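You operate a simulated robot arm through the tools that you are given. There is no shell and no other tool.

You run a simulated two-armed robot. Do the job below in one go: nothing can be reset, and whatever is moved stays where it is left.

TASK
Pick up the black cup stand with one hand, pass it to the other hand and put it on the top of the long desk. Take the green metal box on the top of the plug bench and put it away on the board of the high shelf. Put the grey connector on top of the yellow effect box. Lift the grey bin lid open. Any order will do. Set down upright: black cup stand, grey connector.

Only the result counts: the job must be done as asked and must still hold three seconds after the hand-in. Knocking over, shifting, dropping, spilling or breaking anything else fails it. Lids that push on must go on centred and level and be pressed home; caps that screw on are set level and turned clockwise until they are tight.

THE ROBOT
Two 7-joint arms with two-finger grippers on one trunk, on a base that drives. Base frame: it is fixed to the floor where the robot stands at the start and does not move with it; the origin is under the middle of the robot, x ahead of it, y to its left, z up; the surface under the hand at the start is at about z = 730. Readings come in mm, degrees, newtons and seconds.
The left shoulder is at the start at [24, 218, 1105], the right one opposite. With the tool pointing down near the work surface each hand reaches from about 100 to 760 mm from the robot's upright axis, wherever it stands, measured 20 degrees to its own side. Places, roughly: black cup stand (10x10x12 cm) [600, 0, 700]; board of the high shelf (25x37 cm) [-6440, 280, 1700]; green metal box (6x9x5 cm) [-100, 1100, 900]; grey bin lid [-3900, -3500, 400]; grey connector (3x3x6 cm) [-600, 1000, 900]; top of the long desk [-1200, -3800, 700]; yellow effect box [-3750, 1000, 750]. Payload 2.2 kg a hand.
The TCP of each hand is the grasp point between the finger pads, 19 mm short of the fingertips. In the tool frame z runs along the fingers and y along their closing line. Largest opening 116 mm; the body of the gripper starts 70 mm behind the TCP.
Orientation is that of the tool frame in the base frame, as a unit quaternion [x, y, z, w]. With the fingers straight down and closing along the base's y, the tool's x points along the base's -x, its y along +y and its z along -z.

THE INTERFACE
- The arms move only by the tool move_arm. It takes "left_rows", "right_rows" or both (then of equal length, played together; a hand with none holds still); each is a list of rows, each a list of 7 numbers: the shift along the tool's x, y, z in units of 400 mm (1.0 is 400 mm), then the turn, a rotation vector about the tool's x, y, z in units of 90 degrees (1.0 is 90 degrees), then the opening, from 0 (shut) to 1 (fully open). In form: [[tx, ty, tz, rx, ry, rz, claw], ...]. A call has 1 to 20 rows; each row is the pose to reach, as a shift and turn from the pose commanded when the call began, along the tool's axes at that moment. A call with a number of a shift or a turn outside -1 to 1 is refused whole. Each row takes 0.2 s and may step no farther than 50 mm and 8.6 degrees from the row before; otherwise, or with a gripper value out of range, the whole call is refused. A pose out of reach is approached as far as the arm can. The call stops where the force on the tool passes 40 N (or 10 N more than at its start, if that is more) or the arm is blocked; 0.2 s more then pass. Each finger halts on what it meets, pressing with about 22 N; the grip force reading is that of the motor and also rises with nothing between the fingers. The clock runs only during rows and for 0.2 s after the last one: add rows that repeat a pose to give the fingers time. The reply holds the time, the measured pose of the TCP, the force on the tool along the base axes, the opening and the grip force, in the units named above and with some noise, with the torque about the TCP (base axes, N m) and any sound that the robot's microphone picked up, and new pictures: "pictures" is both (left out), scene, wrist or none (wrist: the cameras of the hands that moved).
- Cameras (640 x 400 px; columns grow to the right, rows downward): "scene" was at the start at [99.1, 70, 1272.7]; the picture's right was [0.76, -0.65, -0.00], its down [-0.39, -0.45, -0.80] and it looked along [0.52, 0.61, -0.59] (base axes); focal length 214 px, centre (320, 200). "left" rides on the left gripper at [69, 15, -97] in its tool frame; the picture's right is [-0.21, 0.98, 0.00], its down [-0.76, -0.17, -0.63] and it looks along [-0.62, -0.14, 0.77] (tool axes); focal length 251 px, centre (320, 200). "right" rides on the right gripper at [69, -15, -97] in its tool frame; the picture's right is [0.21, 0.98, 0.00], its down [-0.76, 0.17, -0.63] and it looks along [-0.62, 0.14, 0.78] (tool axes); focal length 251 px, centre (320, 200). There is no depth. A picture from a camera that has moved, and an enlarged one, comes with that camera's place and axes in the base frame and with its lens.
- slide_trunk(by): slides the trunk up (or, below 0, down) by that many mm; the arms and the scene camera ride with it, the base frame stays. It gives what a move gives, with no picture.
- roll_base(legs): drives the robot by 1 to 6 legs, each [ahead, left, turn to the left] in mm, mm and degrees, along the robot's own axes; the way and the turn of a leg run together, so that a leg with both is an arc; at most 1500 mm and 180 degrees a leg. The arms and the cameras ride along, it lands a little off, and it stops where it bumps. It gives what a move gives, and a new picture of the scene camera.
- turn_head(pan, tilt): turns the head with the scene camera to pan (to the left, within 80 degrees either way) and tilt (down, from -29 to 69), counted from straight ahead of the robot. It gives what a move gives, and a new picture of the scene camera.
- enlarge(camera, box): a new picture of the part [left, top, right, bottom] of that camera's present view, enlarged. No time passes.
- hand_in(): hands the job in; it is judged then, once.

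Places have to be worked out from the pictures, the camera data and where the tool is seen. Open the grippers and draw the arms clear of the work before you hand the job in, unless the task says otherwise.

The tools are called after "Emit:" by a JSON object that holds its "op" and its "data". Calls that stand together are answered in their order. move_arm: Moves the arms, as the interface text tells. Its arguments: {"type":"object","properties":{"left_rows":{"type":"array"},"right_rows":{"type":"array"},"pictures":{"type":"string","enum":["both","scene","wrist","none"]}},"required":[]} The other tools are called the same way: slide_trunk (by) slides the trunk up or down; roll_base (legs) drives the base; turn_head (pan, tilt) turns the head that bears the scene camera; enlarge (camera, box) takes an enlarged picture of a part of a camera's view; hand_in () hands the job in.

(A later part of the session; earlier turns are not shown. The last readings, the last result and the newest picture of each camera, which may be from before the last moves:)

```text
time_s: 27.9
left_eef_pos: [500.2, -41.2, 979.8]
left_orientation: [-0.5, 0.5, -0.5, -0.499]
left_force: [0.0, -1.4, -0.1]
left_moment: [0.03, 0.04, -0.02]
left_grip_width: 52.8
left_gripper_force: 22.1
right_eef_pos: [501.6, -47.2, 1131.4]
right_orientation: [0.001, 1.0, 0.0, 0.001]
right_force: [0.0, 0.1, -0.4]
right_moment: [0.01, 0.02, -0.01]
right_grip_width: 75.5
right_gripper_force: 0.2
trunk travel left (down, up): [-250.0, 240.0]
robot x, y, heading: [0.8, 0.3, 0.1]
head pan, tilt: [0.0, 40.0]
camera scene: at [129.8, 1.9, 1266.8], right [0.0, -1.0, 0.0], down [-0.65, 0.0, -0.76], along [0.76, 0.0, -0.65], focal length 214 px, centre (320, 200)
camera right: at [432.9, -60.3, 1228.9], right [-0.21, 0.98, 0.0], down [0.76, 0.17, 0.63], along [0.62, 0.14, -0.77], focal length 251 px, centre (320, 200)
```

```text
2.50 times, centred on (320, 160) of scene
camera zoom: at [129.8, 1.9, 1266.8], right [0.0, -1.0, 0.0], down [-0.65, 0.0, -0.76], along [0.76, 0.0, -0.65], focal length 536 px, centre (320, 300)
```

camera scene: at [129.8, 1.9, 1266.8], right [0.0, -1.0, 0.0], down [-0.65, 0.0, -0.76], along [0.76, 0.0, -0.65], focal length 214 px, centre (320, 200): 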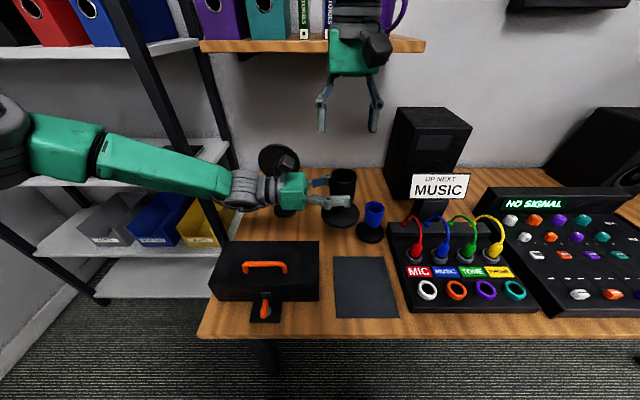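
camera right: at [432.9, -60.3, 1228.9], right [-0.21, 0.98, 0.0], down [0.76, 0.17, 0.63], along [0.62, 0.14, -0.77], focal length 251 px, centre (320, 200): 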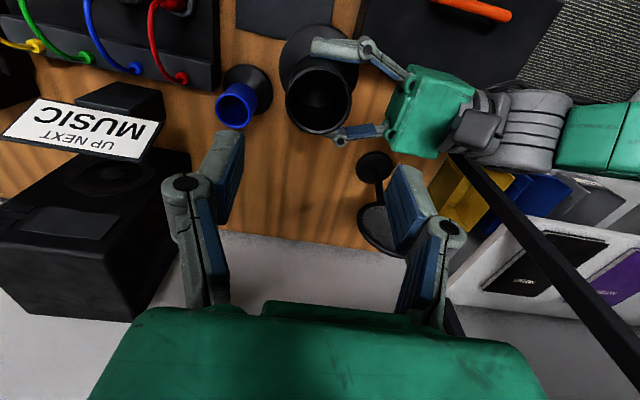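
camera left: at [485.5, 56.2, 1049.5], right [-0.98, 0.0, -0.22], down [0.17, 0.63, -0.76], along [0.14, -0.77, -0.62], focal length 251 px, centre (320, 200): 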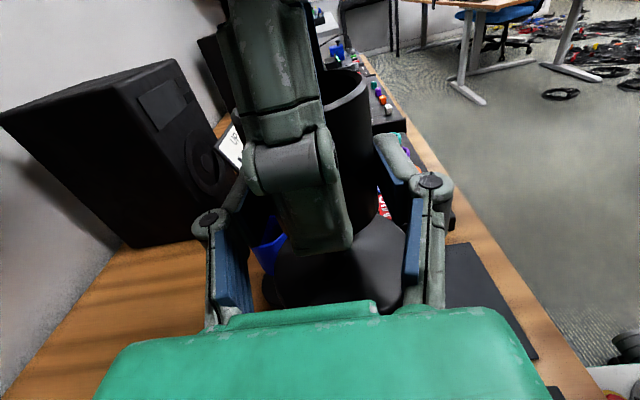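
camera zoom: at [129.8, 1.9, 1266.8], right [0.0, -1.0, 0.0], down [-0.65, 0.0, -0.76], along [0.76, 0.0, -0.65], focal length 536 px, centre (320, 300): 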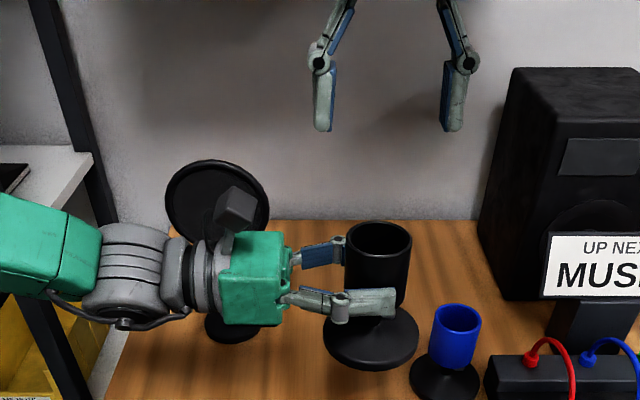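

The stand is now in the left hand, upright. I lift it a little and draw both hands back towards the body to clear the bench before driving.

Emit:
{"op": "move_arm", "data": {"left_rows": [[0.03, 0.0, 0, 0, 0, 0, 0], [0.07, 0.02, 0, 0, 0, 0, 0], [0.11, 0.06, 0, 0, 0, 0, 0], [0.15, 0.1, 0, 0, 0, 0, 0], [0.19, 0.15, 0, 0, 0, 0, 0], [0.22, 0.2, 0, 0, 0, 0, 0], [0.24, 0.25, 0, 0, 0, 0, 0], [0.25, 0.28, 0, 0, 0, 0, 0], [0.25, 0.3, 0, 0, 0, 0, 0]], "right_rows": [[0.0, -0.05, -0.03, 0, 0, 0, 0.65], [0.02, -0.1, -0.05, 0, 0, 0, 0.65], [0.05, -0.2, -0.05, 0, 0, 0, 0.65], [0.1, -0.3, -0.05, 0, 0, 0, 0.65], [0.15, -0.4, -0.05, 0, 0, 0, 0.65], [0.2, -0.5, -0.05, 0, 0, 0, 0.65], [0.25, -0.55, -0.05, 0, 0, 0, 0.65], [0.28, -0.6, -0.05, 0, 0, 0, 0.65], [0.3, -0.6, -0.05, 0, 0, 0, 0.65]]}}

```text
time_s: 29.9
left_eef_pos: [378.9, -39.0, 1080.1]
left_orientation: [0.5, -0.5, 0.5, 0.5]
left_force: [-1.1, -0.9, -5.3]
left_moment: [0.01, 0.0, 0.0]
left_grip_width: 52.8
left_gripper_force: 21.7
right_eef_pos: [379.8, -286.5, 1152.4]
right_orientation: [0.001, 1.0, 0.0, 0.001]
right_force: [0.1, 0.0, -0.4]
right_moment: [-0.03, -0.02, -0.01]
right_grip_width: 75.1
right_gripper_force: 0.1
trunk travel left (down, up): [-250.0, 240.0]
robot x, y, heading: [-0.3, -1.5, -0.1]
head pan, tilt: [0.0, 40.0]
camera scene: at [127.9, 1.7, 1267.1], right [0.0, -1.0, 0.0], down [-0.65, 0.0, -0.76], along [0.76, 0.0, -0.65], focal length 214 px, centre (320, 200)
camera right: at [310.8, -300.7, 1248.6], right [-0.21, 0.98, 0.0], down [0.76, 0.17, 0.63], along [0.62, 0.14, -0.77], focal length 251 px, centre (320, 200)
camera left: at [364.3, 58.8, 1149.4], right [-0.98, 0.0, -0.22], down [0.17, 0.63, -0.76], along [0.14, -0.77, -0.62], focal length 251 px, centre (320, 200)
```

scene: 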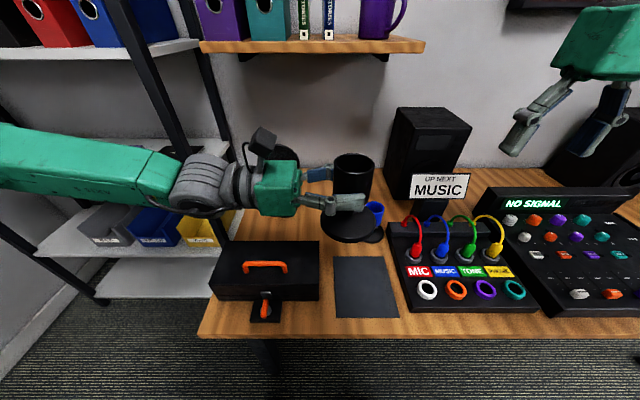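
right: 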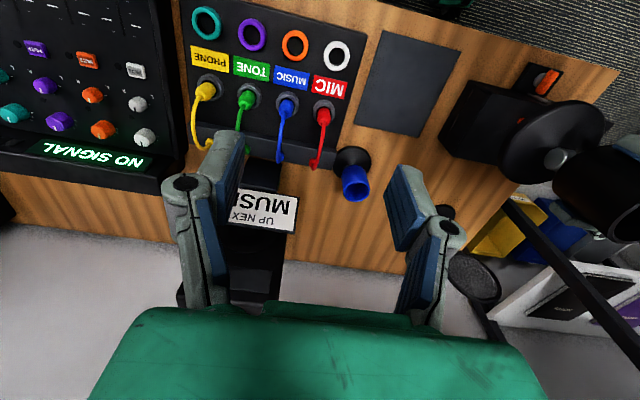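
left: 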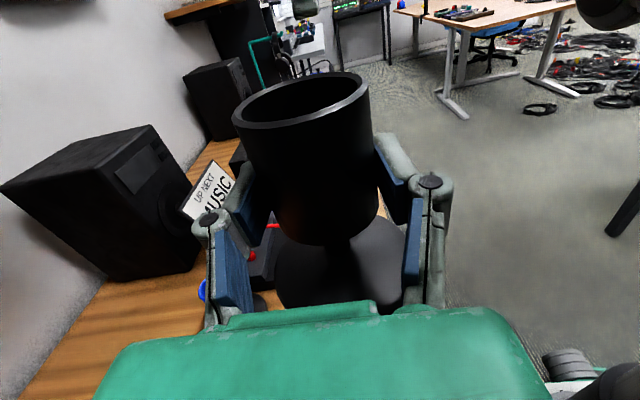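

The stand's weight (5 N) is carried by the left hand. I back off 450 mm from the bench and turn right to face the long desk, then look.

Emit:
{"op": "roll_base", "data": {"legs": [[-450, 0, 0], [0, 0, -90]]}}

Emit:
{"op": "turn_head", "data": {"pan": 0, "tilt": 15}}

```text
time_s: 36.5
left_eef_pos: [-496.7, -380.2, 1079.9]
left_orientation: [0.005, 0.708, 0.004, -0.706]
left_force: [0.3, -0.5, -4.7]
left_moment: [0.0, -0.02, 0.02]
left_grip_width: 52.6
left_gripper_force: 22.2
right_eef_pos: [-744.1, -377.4, 1152.3]
right_orientation: [0.711, 0.703, 0.0, 0.001]
right_force: [0.2, 0.3, 0.0]
right_moment: [0.01, -0.02, 0.03]
right_grip_width: 75.3
right_gripper_force: 0.1
trunk travel left (down, up): [-250.0, 240.0]
robot x, y, heading: [-452.0, 1.7, -90.6]
head pan, tilt: [0.0, 40.0]
camera scene: at [-452.8, -128.2, 1267.0], right [-1.0, 0.01, 0.0], down [0.01, 0.65, -0.76], along [-0.01, -0.76, -0.65], focal length 214 px, centre (320, 200)
```

scene: 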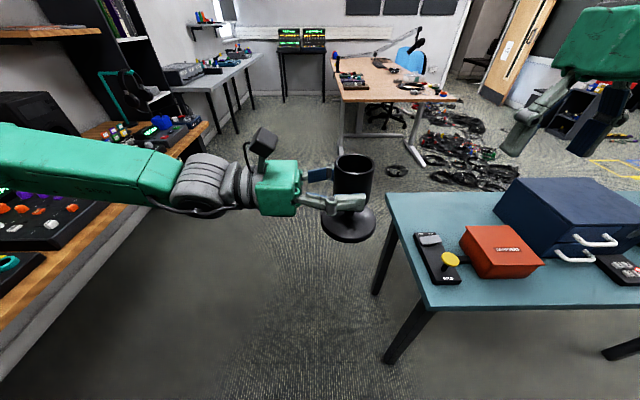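

```text
time_s: 37.4
left_eef_pos: [-496.5, -376.9, 1080.9]
left_orientation: [0.005, 0.708, 0.004, -0.707]
left_force: [0.2, 0.4, -5.4]
left_moment: [0.0, -0.03, 0.01]
left_grip_width: 52.7
left_gripper_force: 21.9
right_eef_pos: [-744.5, -375.1, 1152.7]
right_orientation: [0.712, 0.702, -0.001, 0.003]
right_force: [0.9, -0.1, 0.7]
right_moment: [0.0, -0.01, 0.02]
right_grip_width: 75.4
right_gripper_force: 0.0
trunk travel left (down, up): [-250.0, 240.0]
robot x, y, heading: [-451.8, -4.1, -90.8]
head pan, tilt: [0.0, 15.0]
camera scene: at [-453.0, -136.8, 1306.5], right [-1.0, 0.01, 0.0], down [0.0, 0.26, -0.96], along [-0.01, -0.96, -0.26], focal length 214 px, centre (320, 200)
```

scene: 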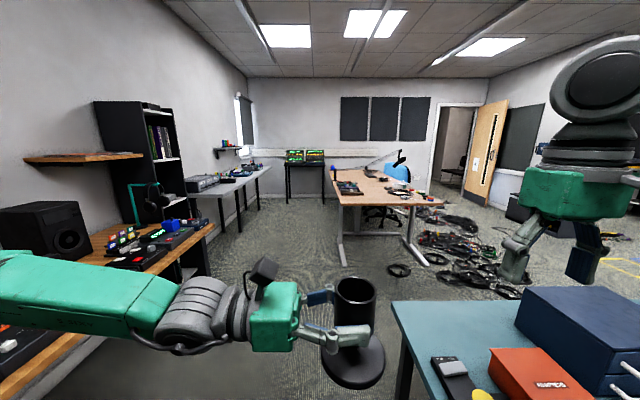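

Between me and the long desk there's a blue table on the right and the wooden bench on the left. I enlarge the long desk to find free space on it.

Emit:
{"op": "enlarge", "data": {"camera": "scene", "box": [310, 130, 470, 280]}}

Emit:
{"op": "enlarge", "data": {"camera": "scene", "box": [180, 110, 420, 300]}}

```text
2.67 times, centred on (390, 205) of scene
camera zoom: at [-453.0, -136.8, 1306.5], right [-1.0, 0.01, 0.0], down [0.0, 0.26, -0.96], along [-0.01, -0.96, -0.26], focal length 572 px, centre (133, 187)
```

zoom: 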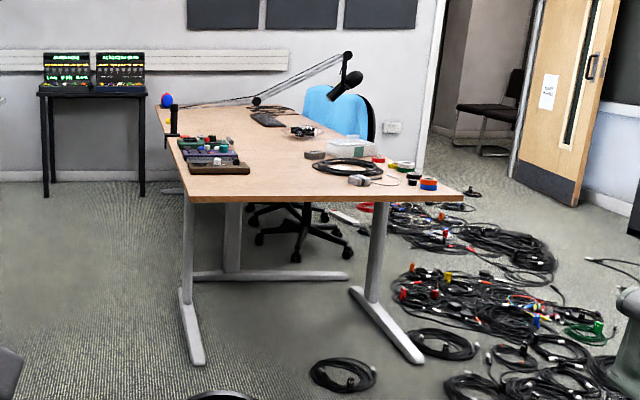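

```text
2.11 times, centred on (300, 205) of scene
camera zoom: at [-453.0, -136.8, 1306.5], right [-1.0, 0.01, 0.0], down [0.0, 0.26, -0.96], along [-0.01, -0.96, -0.26], focal length 452 px, centre (362, 190)
```

zoom: 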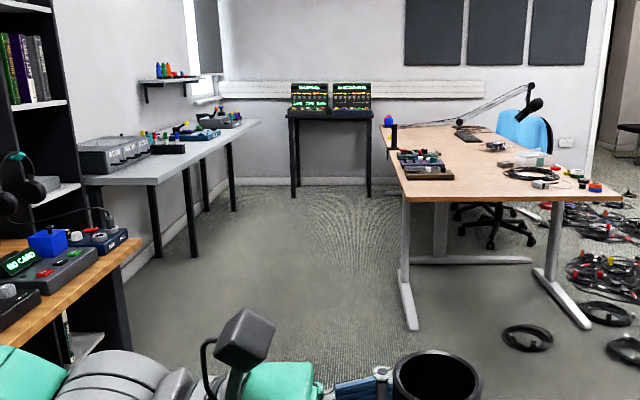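

The desk's +x side (its left side seen from here) has clear floor and a free strip of top in the middle. I strafe left to the corridor's middle, drive 3000 mm ahead along the desk's side, and check.

Emit:
{"op": "roll_base", "data": {"legs": [[0, 230, 0.7], [1500, 0, 0], [1200, 0, 0]]}}

Emit:
{"op": "turn_head", "data": {"pan": -60, "tilt": 30}}

```text
time_s: 51.8
left_eef_pos: [-174.1, -3066.3, 1080.1]
left_orientation: [-0.013, 0.708, -0.014, -0.706]
left_force: [0.3, 0.5, -5.1]
left_moment: [-0.01, -0.02, -0.01]
left_grip_width: 52.9
left_gripper_force: 21.8
right_eef_pos: [-421.8, -3074.9, 1153.3]
right_orientation: [0.692, 0.722, -0.001, 0.002]
right_force: [-0.8, 0.4, 0.3]
right_moment: [-0.01, 0.01, 0.01]
right_grip_width: 75.6
right_gripper_force: 0.0
trunk travel left (down, up): [-250.0, 240.0]
robot x, y, heading: [-147.3, -2683.5, -87.5]
head pan, tilt: [0.0, 15.0]
camera scene: at [-144.0, -2823.4, 1306.6], right [-1.0, -0.04, 0.0], down [-0.01, 0.26, -0.96], along [0.04, -0.96, -0.26], focal length 214 px, centre (320, 200)
```

scene: 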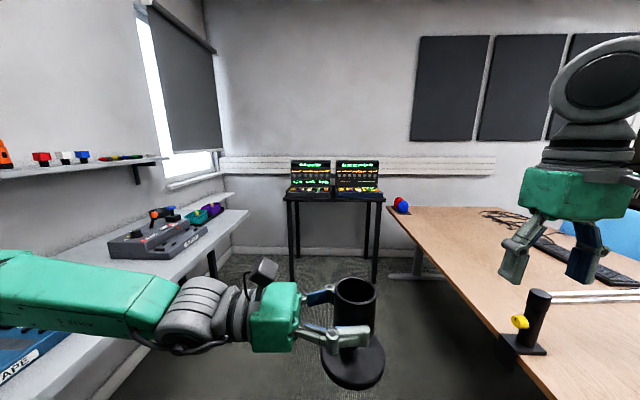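

```text
time_s: 53.1
left_eef_pos: [-174.7, -3064.4, 1081.9]
left_orientation: [-0.011, 0.708, -0.016, -0.706]
left_force: [-0.4, -0.2, -6.1]
left_moment: [0.0, -0.02, 0.02]
left_grip_width: 52.9
left_gripper_force: 22.2
right_eef_pos: [-423.0, -3072.5, 1154.4]
right_orientation: [0.693, 0.721, -0.001, 0.003]
right_force: [-0.2, 0.1, 0.1]
right_moment: [0.0, -0.01, 0.02]
right_grip_width: 75.4
right_gripper_force: 0.1
trunk travel left (down, up): [-250.0, 240.0]
robot x, y, heading: [-148.5, -2685.3, -87.8]
head pan, tilt: [-60.0, 30.0]
camera scene: at [-224.9, -2778.1, 1282.5], right [-0.53, 0.85, 0.0], down [0.42, 0.27, -0.86], along [-0.73, -0.46, -0.5], focal length 214 px, centre (320, 200)
```

scene: 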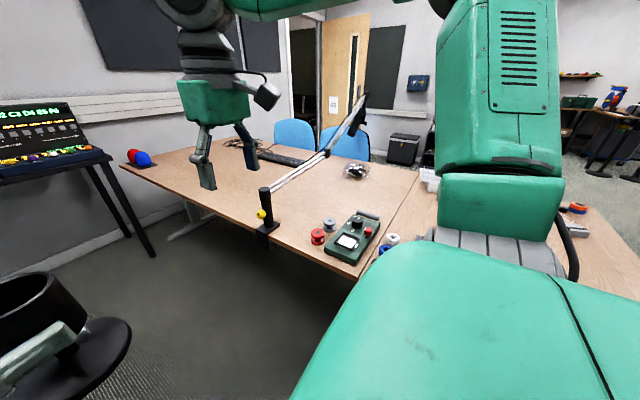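

The far desk (centre near (-1200,-3800)) is the long desk: its side edge lies at x≈-700 from y≈-2920 to -4900, with a mic clamp at y≈-3350 and free top beyond it. I drive on to y≈-3990, turn to face it (-x) and look again.

Emit:
{"op": "roll_base", "data": {"legs": [[1300, -40, -2.4], [0, 0, -90]]}}

Emit:
{"op": "turn_head", "data": {"pan": 0, "tilt": 40}}

```text
time_s: 63.4
left_eef_pos: [-544.0, -3945.4, 1081.3]
left_orientation: [-0.5, -0.501, -0.497, 0.502]
left_force: [-0.2, -1.4, -4.5]
left_moment: [-0.03, 0.0, -0.02]
left_grip_width: 53.0
left_gripper_force: 21.8
right_eef_pos: [-544.9, -3697.0, 1154.1]
right_orientation: [1.0, 0.003, -0.003, 0.0]
right_force: [0.6, -1.0, -0.4]
right_moment: [0.0, 0.01, -0.01]
right_grip_width: 75.3
right_gripper_force: 0.0
trunk travel left (down, up): [-250.0, 240.0]
robot x, y, heading: [-166.6, -3982.5, -179.4]
head pan, tilt: [-60.0, 30.0]
camera scene: at [-256.3, -3904.2, 1282.5], right [0.86, 0.51, 0.0], down [0.26, -0.43, -0.86], along [-0.44, 0.75, -0.5], focal length 214 px, centre (320, 200)
```

scene: 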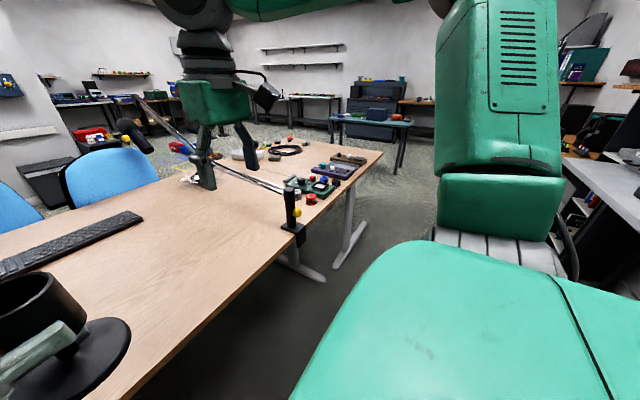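

```text
time_s: 64.7
left_eef_pos: [-540.9, -3945.4, 1081.9]
left_orientation: [-0.501, -0.5, -0.495, 0.503]
left_force: [0.5, 0.1, -5.1]
left_moment: [-0.06, -0.01, 0.02]
left_grip_width: 53.0
left_gripper_force: 21.1
right_eef_pos: [-541.7, -3696.8, 1154.8]
right_orientation: [1.0, 0.003, -0.004, 0.001]
right_force: [-0.2, -0.1, 0.1]
right_moment: [-0.01, 0.0, 0.02]
right_grip_width: 75.4
right_gripper_force: 0.0
trunk travel left (down, up): [-250.0, 240.0]
robot x, y, heading: [-167.7, -3983.4, -179.6]
head pan, tilt: [0.0, 40.0]
camera scene: at [-295.4, -3982.8, 1267.1], right [-0.01, 1.0, 0.0], down [0.65, 0.0, -0.76], along [-0.76, -0.01, -0.65], focal length 214 px, centre (320, 200)
```

scene: 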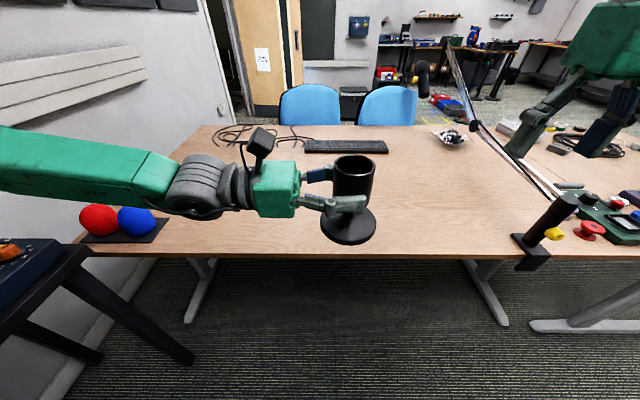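

I'm squarely facing the long desk with a free area in the middle; its edge is at x≈-680. I drive 110 mm closer.

Emit:
{"op": "roll_base", "data": {"legs": [[110, 0, 0]]}}

```text
time_s: 65.9
left_eef_pos: [-652.6, -3946.0, 1081.8]
left_orientation: [-0.5, -0.501, -0.496, 0.502]
left_force: [-0.5, 0.1, -4.6]
left_moment: [-0.02, 0.0, -0.02]
left_grip_width: 52.8
left_gripper_force: 21.7
right_eef_pos: [-652.8, -3697.5, 1154.4]
right_orientation: [1.0, 0.003, -0.004, 0.001]
right_force: [-0.4, 0.8, 0.1]
right_moment: [-0.01, 0.01, 0.0]
right_grip_width: 75.3
right_gripper_force: 0.2
trunk travel left (down, up): [-250.0, 240.0]
robot x, y, heading: [-278.2, -3985.4, -179.6]
head pan, tilt: [0.0, 40.0]
camera scene: at [-406.4, -3983.7, 1267.1], right [-0.01, 1.0, 0.0], down [0.65, 0.0, -0.76], along [-0.76, -0.01, -0.65], focal length 214 px, centre (320, 200)
```

scene: 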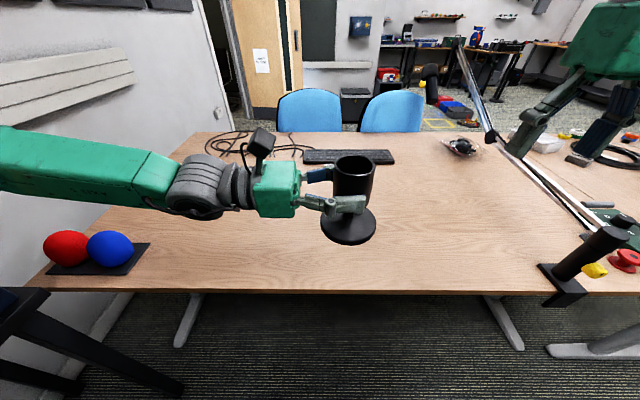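

The desk front edge is near x≈-675 and the top near z≈720–735. I bring the stand forward to x≈-840 and down to TCP z≈850, above the free area.

Emit:
{"op": "move_arm", "data": {"left_rows": [[-0.05, -0.06, 0, 0, 0, 0, 0], [-0.12, -0.12, 0, 0, 0, 0, 0], [-0.19, -0.18, 0, 0, 0, 0, 0], [-0.26, -0.24, 0, 0, 0, 0, 0], [-0.33, -0.3, 0, 0, 0, 0, 0], [-0.4, -0.36, 0, 0, 0, 0, 0], [-0.46, -0.41, 0, 0, 0, 0, 0], [-0.51, -0.45, 0, 0, 0, 0, 0], [-0.55, -0.4675, 0, 0, 0, 0, 0], [-0.58, -0.4675, 0, 0, 0, 0, 0], [-0.58, -0.4675, 0, 0, 0, 0, 0]]}}

```text
time_s: 68.3
left_eef_pos: [-840.3, -3949.2, 850.6]
left_orientation: [-0.501, -0.501, -0.494, 0.504]
left_force: [-0.6, -0.1, -4.6]
left_moment: [-0.03, 0.02, -0.01]
left_grip_width: 52.9
left_gripper_force: 21.7
right_eef_pos: [-649.9, -3697.2, 1153.2]
right_orientation: [1.0, 0.004, -0.004, 0.002]
right_force: [-0.1, 0.7, -0.3]
right_moment: [0.01, -0.02, 0.0]
right_grip_width: 75.8
right_gripper_force: 0.0
trunk travel left (down, up): [-250.0, 240.0]
robot x, y, heading: [-279.2, -3985.4, -179.5]
head pan, tilt: [0.0, 40.0]
camera scene: at [-407.3, -3983.0, 1267.0], right [-0.01, 1.0, 0.0], down [0.65, 0.0, -0.76], along [-0.76, -0.01, -0.65], focal length 214 px, centre (320, 200)
camera left: at [-824.0, -4043.8, 921.5], right [0.97, 0.01, -0.22], down [-0.17, -0.64, -0.75], along [-0.15, 0.77, -0.62], focal length 251 px, centre (320, 200)
```

scene: 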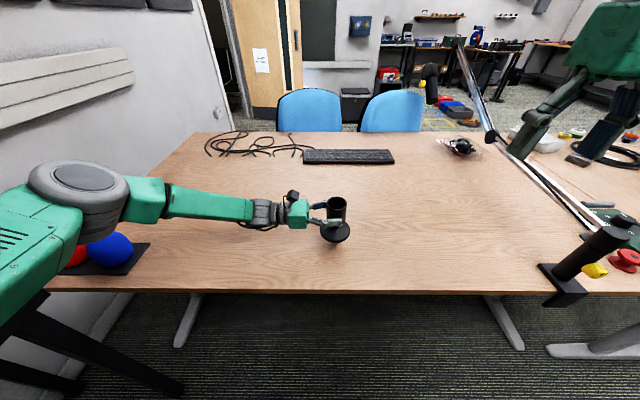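
left: 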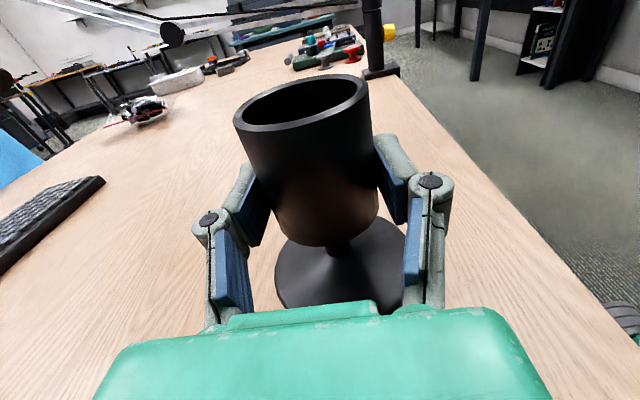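

Elbow clears the balls on the left with ample height. I lower slowly, 3 mm per row, watching the force.

Emit:
{"op": "move_arm", "data": {"left_rows": [[-0.01, 0, 0, 0, 0, 0, 0], [-0.02, 0, 0, 0, 0, 0, 0], [-0.03, 0, 0, 0, 0, 0, 0], [-0.04, 0, 0, 0, 0, 0, 0], [-0.05, 0, 0, 0, 0, 0, 0], [-0.06, 0, 0, 0, 0, 0, 0], [-0.068, 0, 0, 0, 0, 0, 0], [-0.075, 0, 0, 0, 0, 0, 0]]}}

Emit:
{"op": "enlarge", "data": {"camera": "scene", "box": [250, 160, 410, 280]}}

```text
time_s: 70.1
left_eef_pos: [-839.8, -3948.9, 822.3]
left_orientation: [-0.502, -0.5, -0.495, 0.503]
left_force: [0.7, -0.1, -5.1]
left_moment: [-0.04, -0.01, 0.0]
left_grip_width: 52.9
left_gripper_force: 22.6
right_eef_pos: [-650.7, -3696.9, 1154.6]
right_orientation: [1.0, 0.003, -0.003, 0.002]
right_force: [0.4, 0.4, 1.3]
right_moment: [0.0, 0.01, -0.04]
right_grip_width: 75.6
right_gripper_force: 0.1
trunk travel left (down, up): [-250.0, 240.0]
robot x, y, heading: [-281.3, -3983.8, -179.4]
head pan, tilt: [0.0, 40.0]
camera scene: at [-407.4, -3983.0, 1266.9], right [-0.01, 1.0, 0.0], down [0.65, 0.0, -0.76], along [-0.76, -0.01, -0.65], focal length 214 px, centre (320, 200)
camera left: at [-822.8, -4044.6, 891.8], right [0.97, 0.01, -0.22], down [-0.17, -0.64, -0.75], along [-0.15, 0.77, -0.62], focal length 251 px, centre (320, 200)
```

scene: 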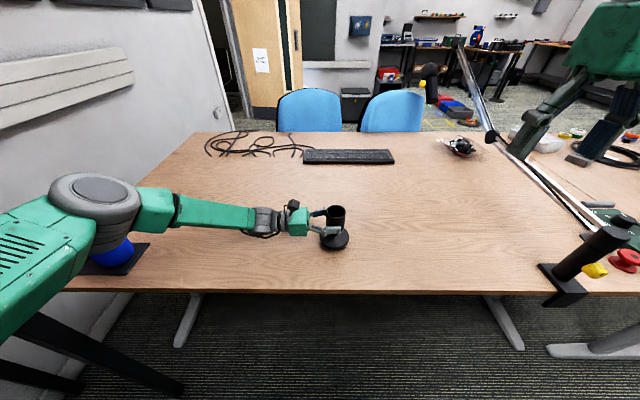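
left: 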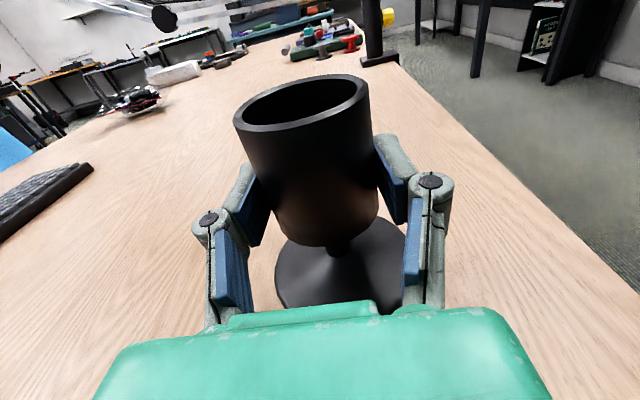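

```text
3.33 times, centred on (330, 220) of scene
camera zoom: at [-407.4, -3983.0, 1266.9], right [-0.01, 1.0, 0.0], down [0.65, 0.0, -0.76], along [-0.76, -0.01, -0.65], focal length 715 px, centre (287, 133)
```

zoom: 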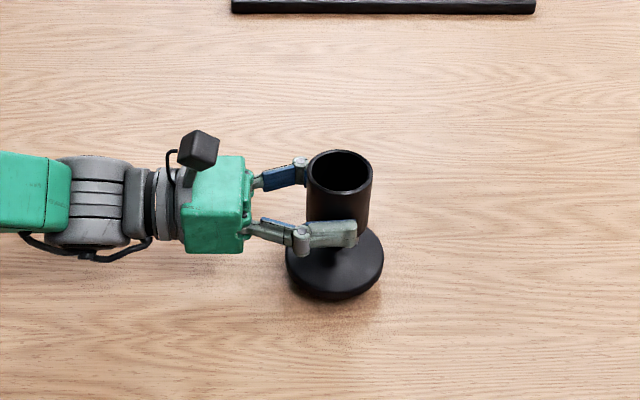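

Still hanging (force -5 N). I go on lowering at 2 mm per row for 12 mm.

Emit:
{"op": "move_arm", "data": {"left_rows": [[-0.005, 0, 0, 0, 0, 0, 0], [-0.01, 0, 0, 0, 0, 0, 0], [-0.015, 0, 0, 0, 0, 0, 0], [-0.02, 0, 0, 0, 0, 0, 0], [-0.025, 0, 0, 0, 0, 0, 0], [-0.03, 0, 0, 0, 0, 0, 0]], "pictures": "wrist"}}

Emit:
{"op": "enlarge", "data": {"camera": "scene", "box": [250, 160, 410, 280]}}

```text
time_s: 71.5
left_eef_pos: [-839.4, -3948.6, 810.7]
left_orientation: [-0.502, -0.5, -0.495, 0.503]
left_force: [0.5, 0.2, -4.9]
left_moment: [-0.02, 0.0, 0.0]
left_grip_width: 52.6
left_gripper_force: 21.3
right_eef_pos: [-649.9, -3696.3, 1154.0]
right_orientation: [1.0, 0.004, -0.003, 0.002]
right_force: [-0.1, 0.1, 0.4]
right_moment: [0.04, -0.05, -0.01]
right_grip_width: 75.1
right_gripper_force: 0.0
trunk travel left (down, up): [-250.0, 240.0]
robot x, y, heading: [-275.9, -3984.1, -179.6]
head pan, tilt: [0.0, 40.0]
camera left: at [-823.1, -4043.5, 879.9], right [0.97, 0.01, -0.22], down [-0.17, -0.64, -0.75], along [-0.15, 0.77, -0.62], focal length 251 px, centre (320, 200)
```

left: 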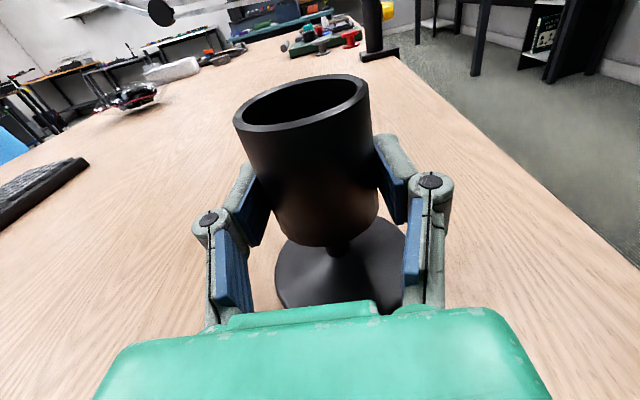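

```text
3.33 times, centred on (330, 220) of scene
camera zoom: at [-407.4, -3983.0, 1266.9], right [-0.01, 1.0, 0.0], down [0.65, 0.0, -0.76], along [-0.76, -0.01, -0.65], focal length 715 px, centre (287, 133)
```

zoom: 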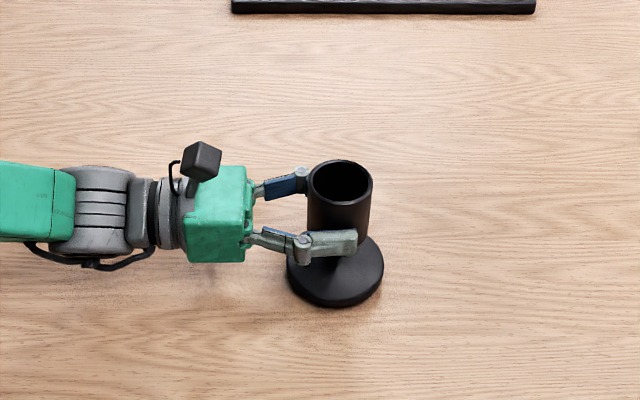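

Foot is a few mm above the top judging by its shadow. I continue at 1.5–2 mm per row.

Emit:
{"op": "move_arm", "data": {"left_rows": [[-0.004, 0, 0, 0, 0, 0, 0], [-0.008, 0, 0, 0, 0, 0, 0], [-0.012, 0, 0, 0, 0, 0, 0], [-0.016, 0, 0, 0, 0, 0, 0], [-0.02, 0, 0, 0, 0, 0, 0]], "pictures": "none"}}

Emit:
{"op": "enlarge", "data": {"camera": "scene", "box": [250, 160, 410, 280]}}

```text
time_s: 72.7
left_eef_pos: [-840.0, -3948.3, 803.3]
left_orientation: [-0.502, -0.5, -0.495, 0.504]
left_force: [0.5, -0.2, -1.3]
left_moment: [-0.07, -0.18, -0.05]
left_grip_width: 53.0
left_gripper_force: 21.4
right_eef_pos: [-649.5, -3697.2, 1153.7]
right_orientation: [1.0, 0.004, -0.004, 0.002]
right_force: [-0.2, 0.3, 0.4]
right_moment: [-0.01, -0.01, 0.0]
right_grip_width: 75.4
right_gripper_force: 0.1
trunk travel left (down, up): [-250.0, 240.0]
robot x, y, heading: [-282.7, -3982.9, -179.9]
head pan, tilt: [0.0, 40.0]
```

```text
3.33 times, centred on (330, 220) of scene
camera zoom: at [-406.8, -3983.1, 1267.1], right [-0.01, 1.0, 0.0], down [0.65, 0.0, -0.76], along [-0.76, -0.01, -0.65], focal length 715 px, centre (287, 133)
```

zoom: 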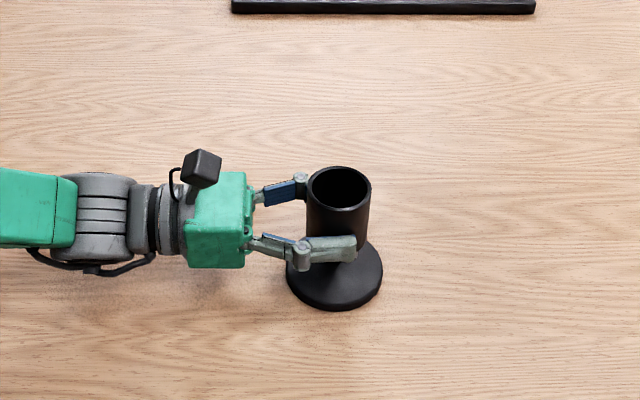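

The force dropped to -1.3 N: the foot touches. I press 1.2 mm more to seat it.

Emit:
{"op": "move_arm", "data": {"left_rows": [[-0.0015, 0, 0, 0, 0, 0, 0], [-0.003, 0, 0, 0, 0, 0, 0], [-0.003, 0, 0, 0, 0, 0, 0]], "pictures": "none"}}

```text
time_s: 73.5
left_eef_pos: [-839.7, -3948.7, 803.0]
left_orientation: [-0.502, -0.499, -0.495, 0.504]
left_force: [-1.7, -1.7, 9.3]
left_moment: [-0.11, -0.51, -0.04]
left_grip_width: 52.7
left_gripper_force: 22.2
right_eef_pos: [-650.7, -3697.5, 1156.1]
right_orientation: [1.0, 0.003, -0.004, 0.0]
right_force: [0.0, 1.0, -0.6]
right_moment: [0.02, 0.02, -0.02]
right_grip_width: 75.2
right_gripper_force: 0.0
trunk travel left (down, up): [-250.0, 240.0]
robot x, y, heading: [-278.3, -3981.6, -179.2]
head pan, tilt: [0.0, 40.0]
```

Seated with about 9 N of support. I open the left gripper and withdraw along its own axis.

Emit:
{"op": "move_arm", "data": {"left_rows": [[0, 0, 0, 0, 0, 0, 0.5], [0, 0, 0, 0, 0, 0, 0.65], [0, 0, 0, 0, 0, 0, 0.85], [0, 0, 0, 0, 0, 0, 1], [0, 0, 0, 0, 0, 0, 1], [0, 0, -0.04, 0, 0, 0, 1], [0, 0, -0.1, 0, 0, 0, 1], [0, 0, -0.17, 0, 0, 0, 1], [0, 0, -0.25, 0, 0, 0, 1], [0, 0, -0.33, 0, 0, 0, 1]]}}

Emit:
{"op": "enlarge", "data": {"camera": "scene", "box": [250, 160, 410, 280]}}

```text
time_s: 75.7
left_eef_pos: [-837.4, -4081.4, 801.2]
left_orientation: [-0.502, -0.499, -0.496, 0.503]
left_force: [-0.4, -0.1, -0.5]
left_moment: [-0.03, -0.03, 0.0]
left_grip_width: 116.3
left_gripper_force: 0.1
right_eef_pos: [-649.2, -3698.8, 1155.6]
right_orientation: [1.0, 0.004, -0.004, 0.0]
right_force: [-0.1, 0.3, 0.2]
right_moment: [-0.02, 0.0, -0.02]
right_grip_width: 75.6
right_gripper_force: 0.0
trunk travel left (down, up): [-250.0, 240.0]
robot x, y, heading: [-278.8, -3980.6, -179.6]
head pan, tilt: [0.0, 40.0]
camera scene: at [-406.4, -3985.2, 1267.1], right [-0.01, 1.0, 0.0], down [0.65, 0.01, -0.76], along [-0.76, -0.01, -0.65], focal length 214 px, centre (320, 200)
camera left: at [-820.7, -4176.9, 870.6], right [0.97, 0.01, -0.22], down [-0.17, -0.64, -0.75], along [-0.15, 0.77, -0.62], focal length 251 px, centre (320, 200)
```

scene: 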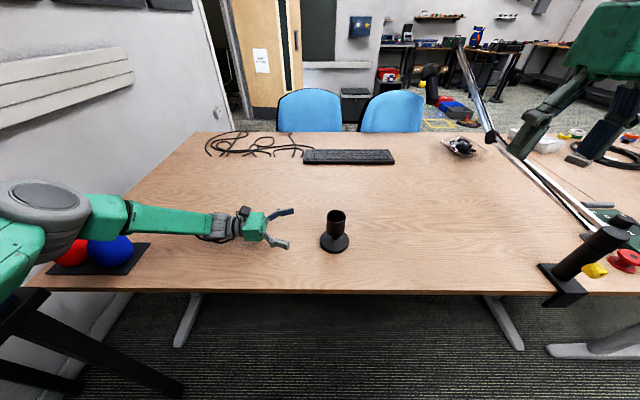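
left: 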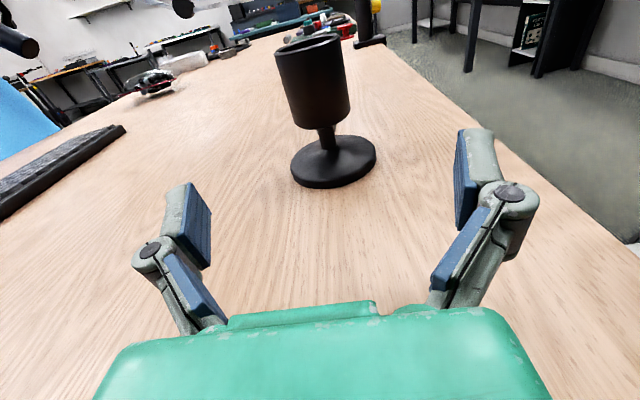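

```text
3.33 times, centred on (330, 220) of scene
camera zoom: at [-406.4, -3985.2, 1267.1], right [-0.01, 1.0, 0.0], down [0.65, 0.01, -0.76], along [-0.76, -0.01, -0.65], focal length 715 px, centre (287, 133)
```

zoom: 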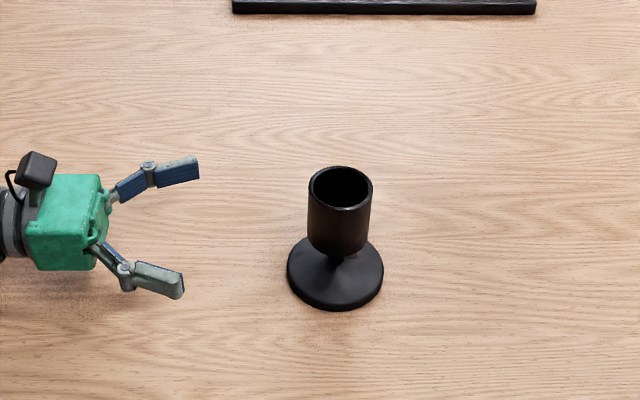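

The stand stands upright on the desk. I raise the left hand up and back away from the desk.

Emit:
{"op": "move_arm", "data": {"left_rows": [[0.08, 0, 0, 0, 0, 0, 1], [0.18, 0.02, 0, 0, 0, 0, 1], [0.28, 0.06, 0, 0, 0, 0, 1], [0.38, 0.11, 0, 0, 0, 0, 1], [0.48, 0.16, 0, 0, 0, 0, 1], [0.58, 0.21, 0, 0, 0, 0, 1], [0.66, 0.26, 0, 0, 0, 0, 1], [0.7, 0.3, 0, 0, 0, 0, 1]], "pictures": "scene"}}

Emit:
{"op": "move_arm", "data": {"left_rows": [[0.01, 0.0, -0.06, -0.0513, -0.0513, 0.0513, 1], [0.02, 0.0, -0.12, -0.1026, -0.1026, 0.1026, 1], [0.03, 0.0, -0.18, -0.154, -0.154, 0.154, 1], [0.04, 0.0, -0.24, -0.2053, -0.2053, 0.2053, 1], [0.05, 0.0, -0.3, -0.2566, -0.2566, 0.2566, 1], [0.06, 0.0, -0.36, -0.3079, -0.3079, 0.3079, 1], [0.06, 0.0, -0.42, -0.3592, -0.3592, 0.3592, 1], [0.06, 0.0, -0.48, -0.4106, -0.4106, 0.4106, 1], [0.06, 0.0, -0.54, -0.4619, -0.4619, 0.4619, 1], [0.06, 0.0, -0.6, -0.5132, -0.5132, 0.5132, 1], [0.06, 0.0, -0.66, -0.5645, -0.5645, 0.5645, 1], [0.06, 0.0, -0.7, -0.6158, -0.6158, 0.6158, 1], [0.06, 0.0, -0.74, -0.6672, -0.6672, 0.6672, 1], [0.06, 0.0, -0.78, -0.7185, -0.7185, 0.7185, 1], [0.06, 0.0, -0.8, -0.7698, -0.7698, 0.7698, 1]], "pictures": "scene"}}

```text
time_s: 77.5
left_eef_pos: [-716.1, -4078.6, 1082.5]
left_orientation: [-0.502, -0.5, -0.495, 0.503]
left_force: [0.9, -0.7, -0.4]
left_moment: [-0.03, 0.01, -0.02]
left_grip_width: 116.0
left_gripper_force: 0.0
right_eef_pos: [-650.4, -3699.4, 1155.9]
right_orientation: [1.0, 0.004, -0.005, 0.0]
right_force: [-0.3, 0.8, -0.1]
right_moment: [-0.01, 0.03, 0.03]
right_grip_width: 75.3
right_gripper_force: 0.0
trunk travel left (down, up): [-250.0, 240.0]
robot x, y, heading: [-281.9, -3981.8, -179.4]
head pan, tilt: [0.0, 40.0]
camera scene: at [-405.1, -3984.7, 1267.2], right [-0.01, 1.0, 0.0], down [0.64, 0.0, -0.76], along [-0.76, -0.01, -0.64], focal length 214 px, centre (320, 200)
```

scene: 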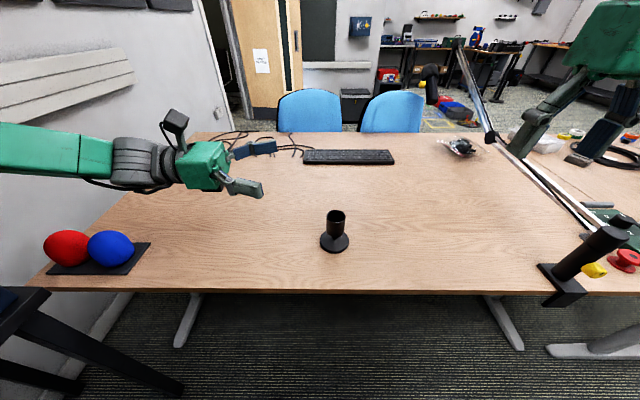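

```text
time_s: 80.7
left_eef_pos: [-712.5, -4399.0, 1106.9]
left_orientation: [1.0, 0.003, -0.005, 0.002]
left_force: [-0.4, -0.2, -0.1]
left_moment: [-0.01, 0.0, 0.02]
left_grip_width: 115.9
left_gripper_force: 0.1
right_eef_pos: [-649.0, -3697.8, 1155.3]
right_orientation: [1.0, 0.004, -0.006, 0.001]
right_force: [-0.5, -0.6, 0.5]
right_moment: [0.03, 0.04, 0.0]
right_grip_width: 75.4
right_gripper_force: 0.2
trunk travel left (down, up): [-250.0, 240.0]
robot x, y, heading: [-279.8, -3984.0, -179.6]
head pan, tilt: [0.0, 40.0]
camera scene: at [-404.3, -3983.9, 1267.3], right [-0.01, 1.0, 0.0], down [0.64, 0.0, -0.76], along [-0.76, -0.01, -0.64], focal length 214 px, centre (320, 200)
```

scene: 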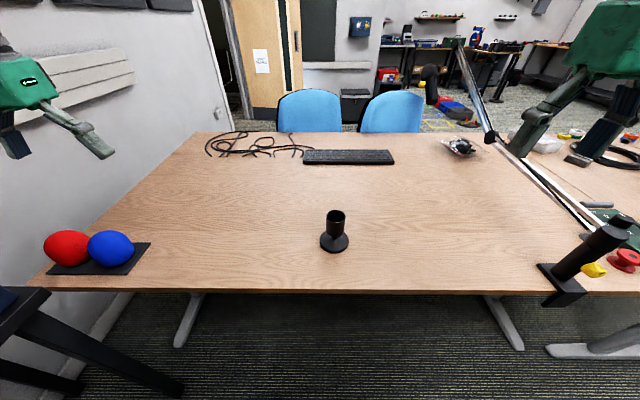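

The long desk is done. I back off, turn right to face +y and drive north along the corridor to the plug bench.

Emit:
{"op": "roll_base", "data": {"legs": [[-130, 0, 0], [0, 0, -90.4], [1500, 0, 0], [1300, 0, 0]]}}

```text
time_s: 99.0
left_eef_pos: [-611.9, -756.2, 1105.7]
left_orientation: [0.718, -0.696, -0.004, -0.002]
left_force: [-0.2, -0.5, -0.7]
left_moment: [0.03, 0.01, -0.01]
left_grip_width: 116.0
left_gripper_force: 0.1
right_eef_pos: [91.1, -803.0, 1155.6]
right_orientation: [0.719, -0.695, -0.004, -0.003]
right_force: [-0.8, 0.2, -0.2]
right_moment: [-0.01, -0.01, 0.01]
right_grip_width: 75.4
right_gripper_force: 0.0
trunk travel left (down, up): [-250.0, 240.0]
robot x, y, heading: [-184.9, -1182.1, 92.0]
head pan, tilt: [0.0, 40.0]
camera scene: at [-189.7, -1053.6, 1267.2], right [1.0, 0.03, 0.0], down [0.02, -0.64, -0.76], along [-0.02, 0.76, -0.64], focal length 214 px, centre (320, 200)
```

scene: 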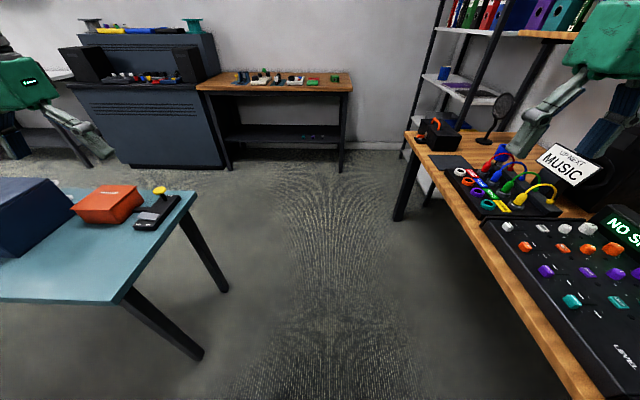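

The plug bench is ahead, spanning roughly x=-1170..0 with near edge about y=760. I enlarge it to identify the items.

Emit:
{"op": "enlarge", "data": {"camera": "scene", "box": [190, 50, 370, 170]}}

```text
3.33 times, centred on (280, 110) of scene
camera zoom: at [-189.7, -1053.6, 1267.2], right [1.0, 0.03, 0.0], down [0.02, -0.64, -0.76], along [-0.02, 0.76, -0.64], focal length 715 px, centre (453, 500)
```

zoom: 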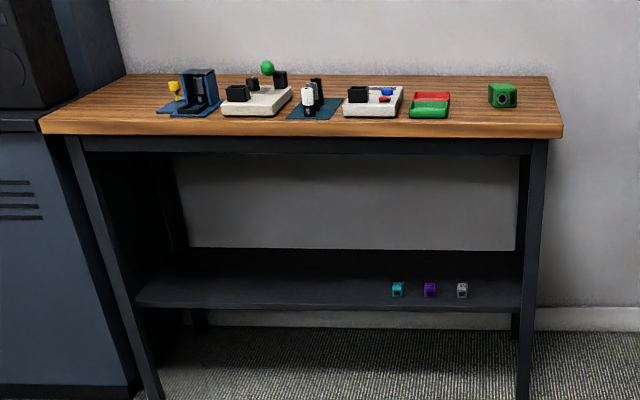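

The small green box with a socket is at the right end; connectors stand on a teal mat around x≈-600. I drive up to about (-290, 320) for a closer look.

Emit:
{"op": "roll_base", "data": {"legs": [[1480, 70, -2]]}}

```text
time_s: 106.4
left_eef_pos: [-656.0, 769.6, 1107.0]
left_orientation: [-0.696, 0.718, 0.004, 0.003]
left_force: [0.0, 0.8, -0.3]
left_moment: [0.0, -0.01, 0.0]
left_grip_width: 115.8
left_gripper_force: 0.0
right_eef_pos: [42.1, 679.3, 1155.0]
right_orientation: [-0.697, 0.717, 0.003, 0.002]
right_force: [0.2, -0.1, 0.2]
right_moment: [-0.01, 0.02, 0.0]
right_grip_width: 75.4
right_gripper_force: 0.0
trunk travel left (down, up): [-250.0, 240.0]
robot x, y, heading: [-258.1, 316.7, 88.2]
head pan, tilt: [0.0, 40.0]
camera scene: at [-253.9, 447.5, 1267.2], right [1.0, -0.03, 0.0], down [-0.02, -0.64, -0.76], along [0.02, 0.76, -0.64], focal length 214 px, centre (320, 200)
```

scene: 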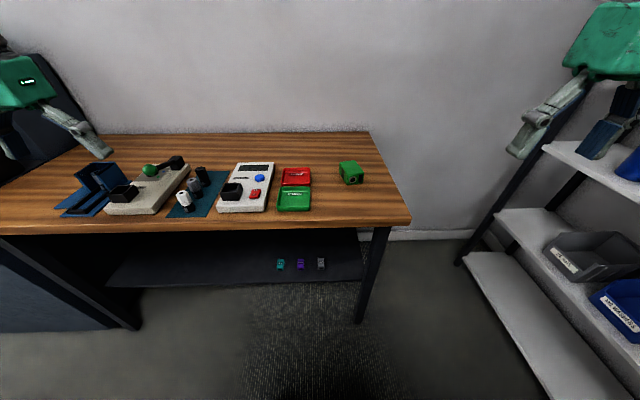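

Emit:
{"op": "enlarge", "data": {"camera": "scene", "box": [150, 150, 250, 225]}}

Emit:
{"op": "enlarge", "data": {"camera": "scene", "box": [270, 140, 430, 240]}}

```text
5.33 times, centred on (200, 188) of scene
camera zoom: at [-253.9, 447.5, 1267.2], right [1.0, -0.03, 0.0], down [-0.02, -0.64, -0.76], along [0.02, 0.76, -0.64], focal length 1144 px, centre (960, 267)
```

zoom: 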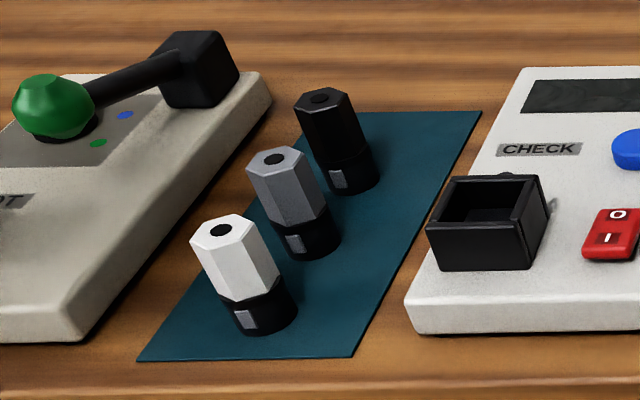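

```text
4.00 times, centred on (350, 190) of scene
camera zoom: at [-253.9, 447.5, 1267.2], right [1.0, -0.03, 0.0], down [-0.02, -0.64, -0.76], along [0.02, 0.76, -0.64], focal length 858 px, centre (200, 240)
```

zoom: 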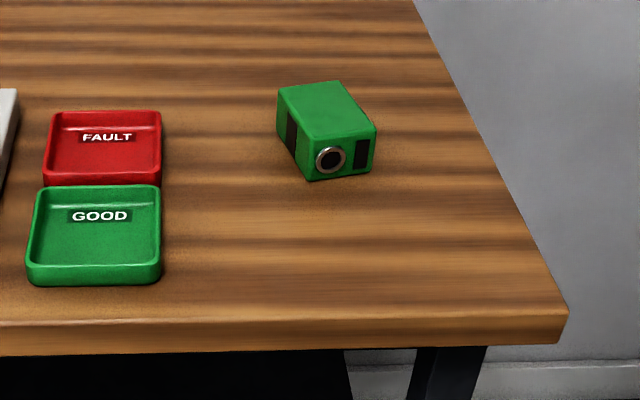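

Three hexagonal connectors stand on the teal mat: white in front, grey in the middle, black behind; the green box stands free at about (-120,1060). I drive 150 mm closer and straighten up so both are well in reach.

Emit:
{"op": "roll_base", "data": {"legs": [[150, 70, 1.8]]}}

```text
time_s: 107.8
left_eef_pos: [-730.8, 902.6, 1111.3]
left_orientation: [0.708, -0.706, -0.008, -0.001]
left_force: [-0.4, 0.6, -0.4]
left_moment: [-0.05, 0.02, -0.01]
left_grip_width: 115.8
left_gripper_force: 0.1
right_eef_pos: [-29.4, 835.1, 1152.8]
right_orientation: [0.708, -0.706, -0.007, 0.001]
right_force: [0.6, -0.7, 0.7]
right_moment: [0.03, 0.04, 0.0]
right_grip_width: 75.3
right_gripper_force: 0.0
trunk travel left (down, up): [-250.0, 240.0]
robot x, y, heading: [-325.7, 462.4, 89.8]
head pan, tilt: [0.0, 40.0]
camera scene: at [-312.8, 594.7, 1267.2], right [1.0, 0.0, -0.01], down [-0.01, -0.64, -0.76], along [-0.01, 0.76, -0.64], focal length 214 px, centre (320, 200)
```

scene: 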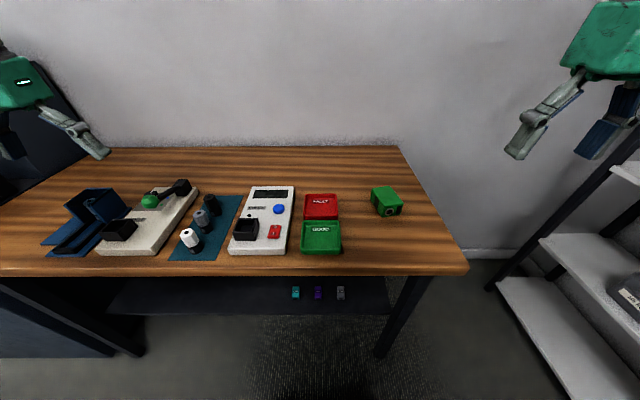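

Now I bring the left hand over the connectors and the right hand over the green box, at about z=1000, to get wrist views.

Emit:
{"op": "move_arm", "data": {"left_rows": [[-0.028, -0.036, 0.04, 0, 0, 0, 0.95], [-0.057, -0.071, 0.08, 0, 0, 0, 0.9], [-0.086, -0.107, 0.12, 0, 0, 0, 0.8], [-0.114, -0.143, 0.16, 0, 0, 0, 0.7], [-0.143, -0.179, 0.2, 0, 0, 0, 0.6], [-0.171, -0.214, 0.24, 0, 0, 0, 0.6], [-0.2, -0.25, 0.27, 0, 0, 0, 0.6], [-0.2, -0.25, 0.27, 0, 0, 0, 0.6]], "right_rows": [[-0.08, 0.034, 0.053, 0, 0, 0, 0.7], [-0.16, 0.069, 0.107, 0, 0, 0, 0.75], [-0.241, 0.103, 0.16, 0, 0, 0, 0.8], [-0.321, 0.137, 0.214, 0, 0, 0, 0.85], [-0.402, 0.171, 0.268, 0, 0, 0, 0.9], [-0.482, 0.206, 0.321, 0, 0, 0, 0.95], [-0.5625, 0.24, 0.375, 0, 0, 0, 1], [-0.5625, 0.24, 0.375, 0, 0, 0, 1]]}}

```text
time_s: 109.7
left_eef_pos: [-640.4, 982.3, 1000.6]
left_orientation: [0.708, -0.707, -0.005, -0.007]
left_force: [-0.2, -0.8, 0.4]
left_moment: [0.05, -0.01, 0.0]
left_grip_width: 69.5
left_gripper_force: 0.0
right_eef_pos: [-136.6, 1058.0, 1009.6]
right_orientation: [0.708, -0.706, -0.004, -0.003]
right_force: [-0.4, 0.5, 1.3]
right_moment: [0.0, -0.04, 0.02]
right_grip_width: 115.9
right_gripper_force: 0.0
trunk travel left (down, up): [-250.0, 240.0]
robot x, y, heading: [-328.9, 471.3, 89.9]
head pan, tilt: [0.0, 40.0]
camera scene: at [-323.5, 595.8, 1267.3], right [1.0, 0.0, 0.0], down [0.0, -0.64, -0.76], along [0.0, 0.76, -0.64], focal length 214 px, centre (320, 200)
camera right: at [-120.4, 988.9, 1105.9], right [-0.98, -0.22, 0.0], down [-0.17, 0.75, 0.64], along [-0.14, 0.63, -0.77], focal length 251 px, centre (320, 200)
camera left: at [-655.3, 912.2, 1096.8], right [-0.98, 0.21, 0.0], down [0.16, 0.75, 0.65], along [0.13, 0.63, -0.76], focal length 251 px, centre (320, 200)
```

scene: 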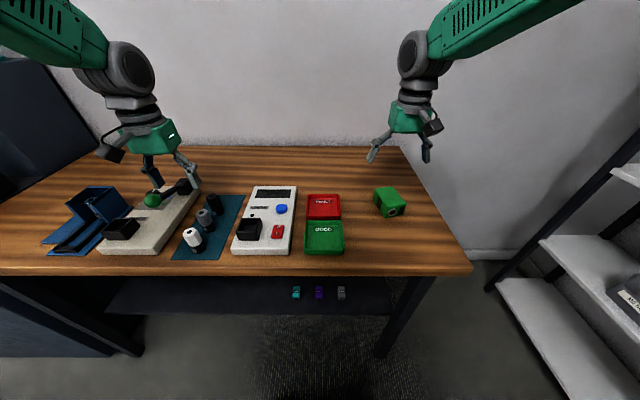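
right: 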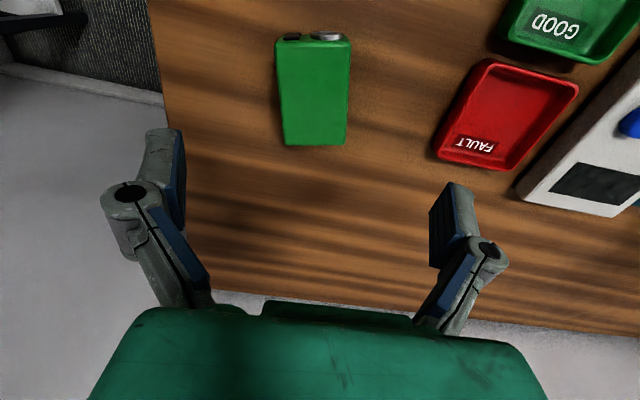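
left: 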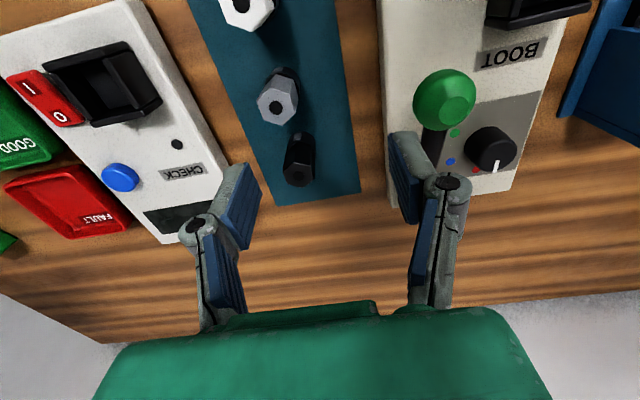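

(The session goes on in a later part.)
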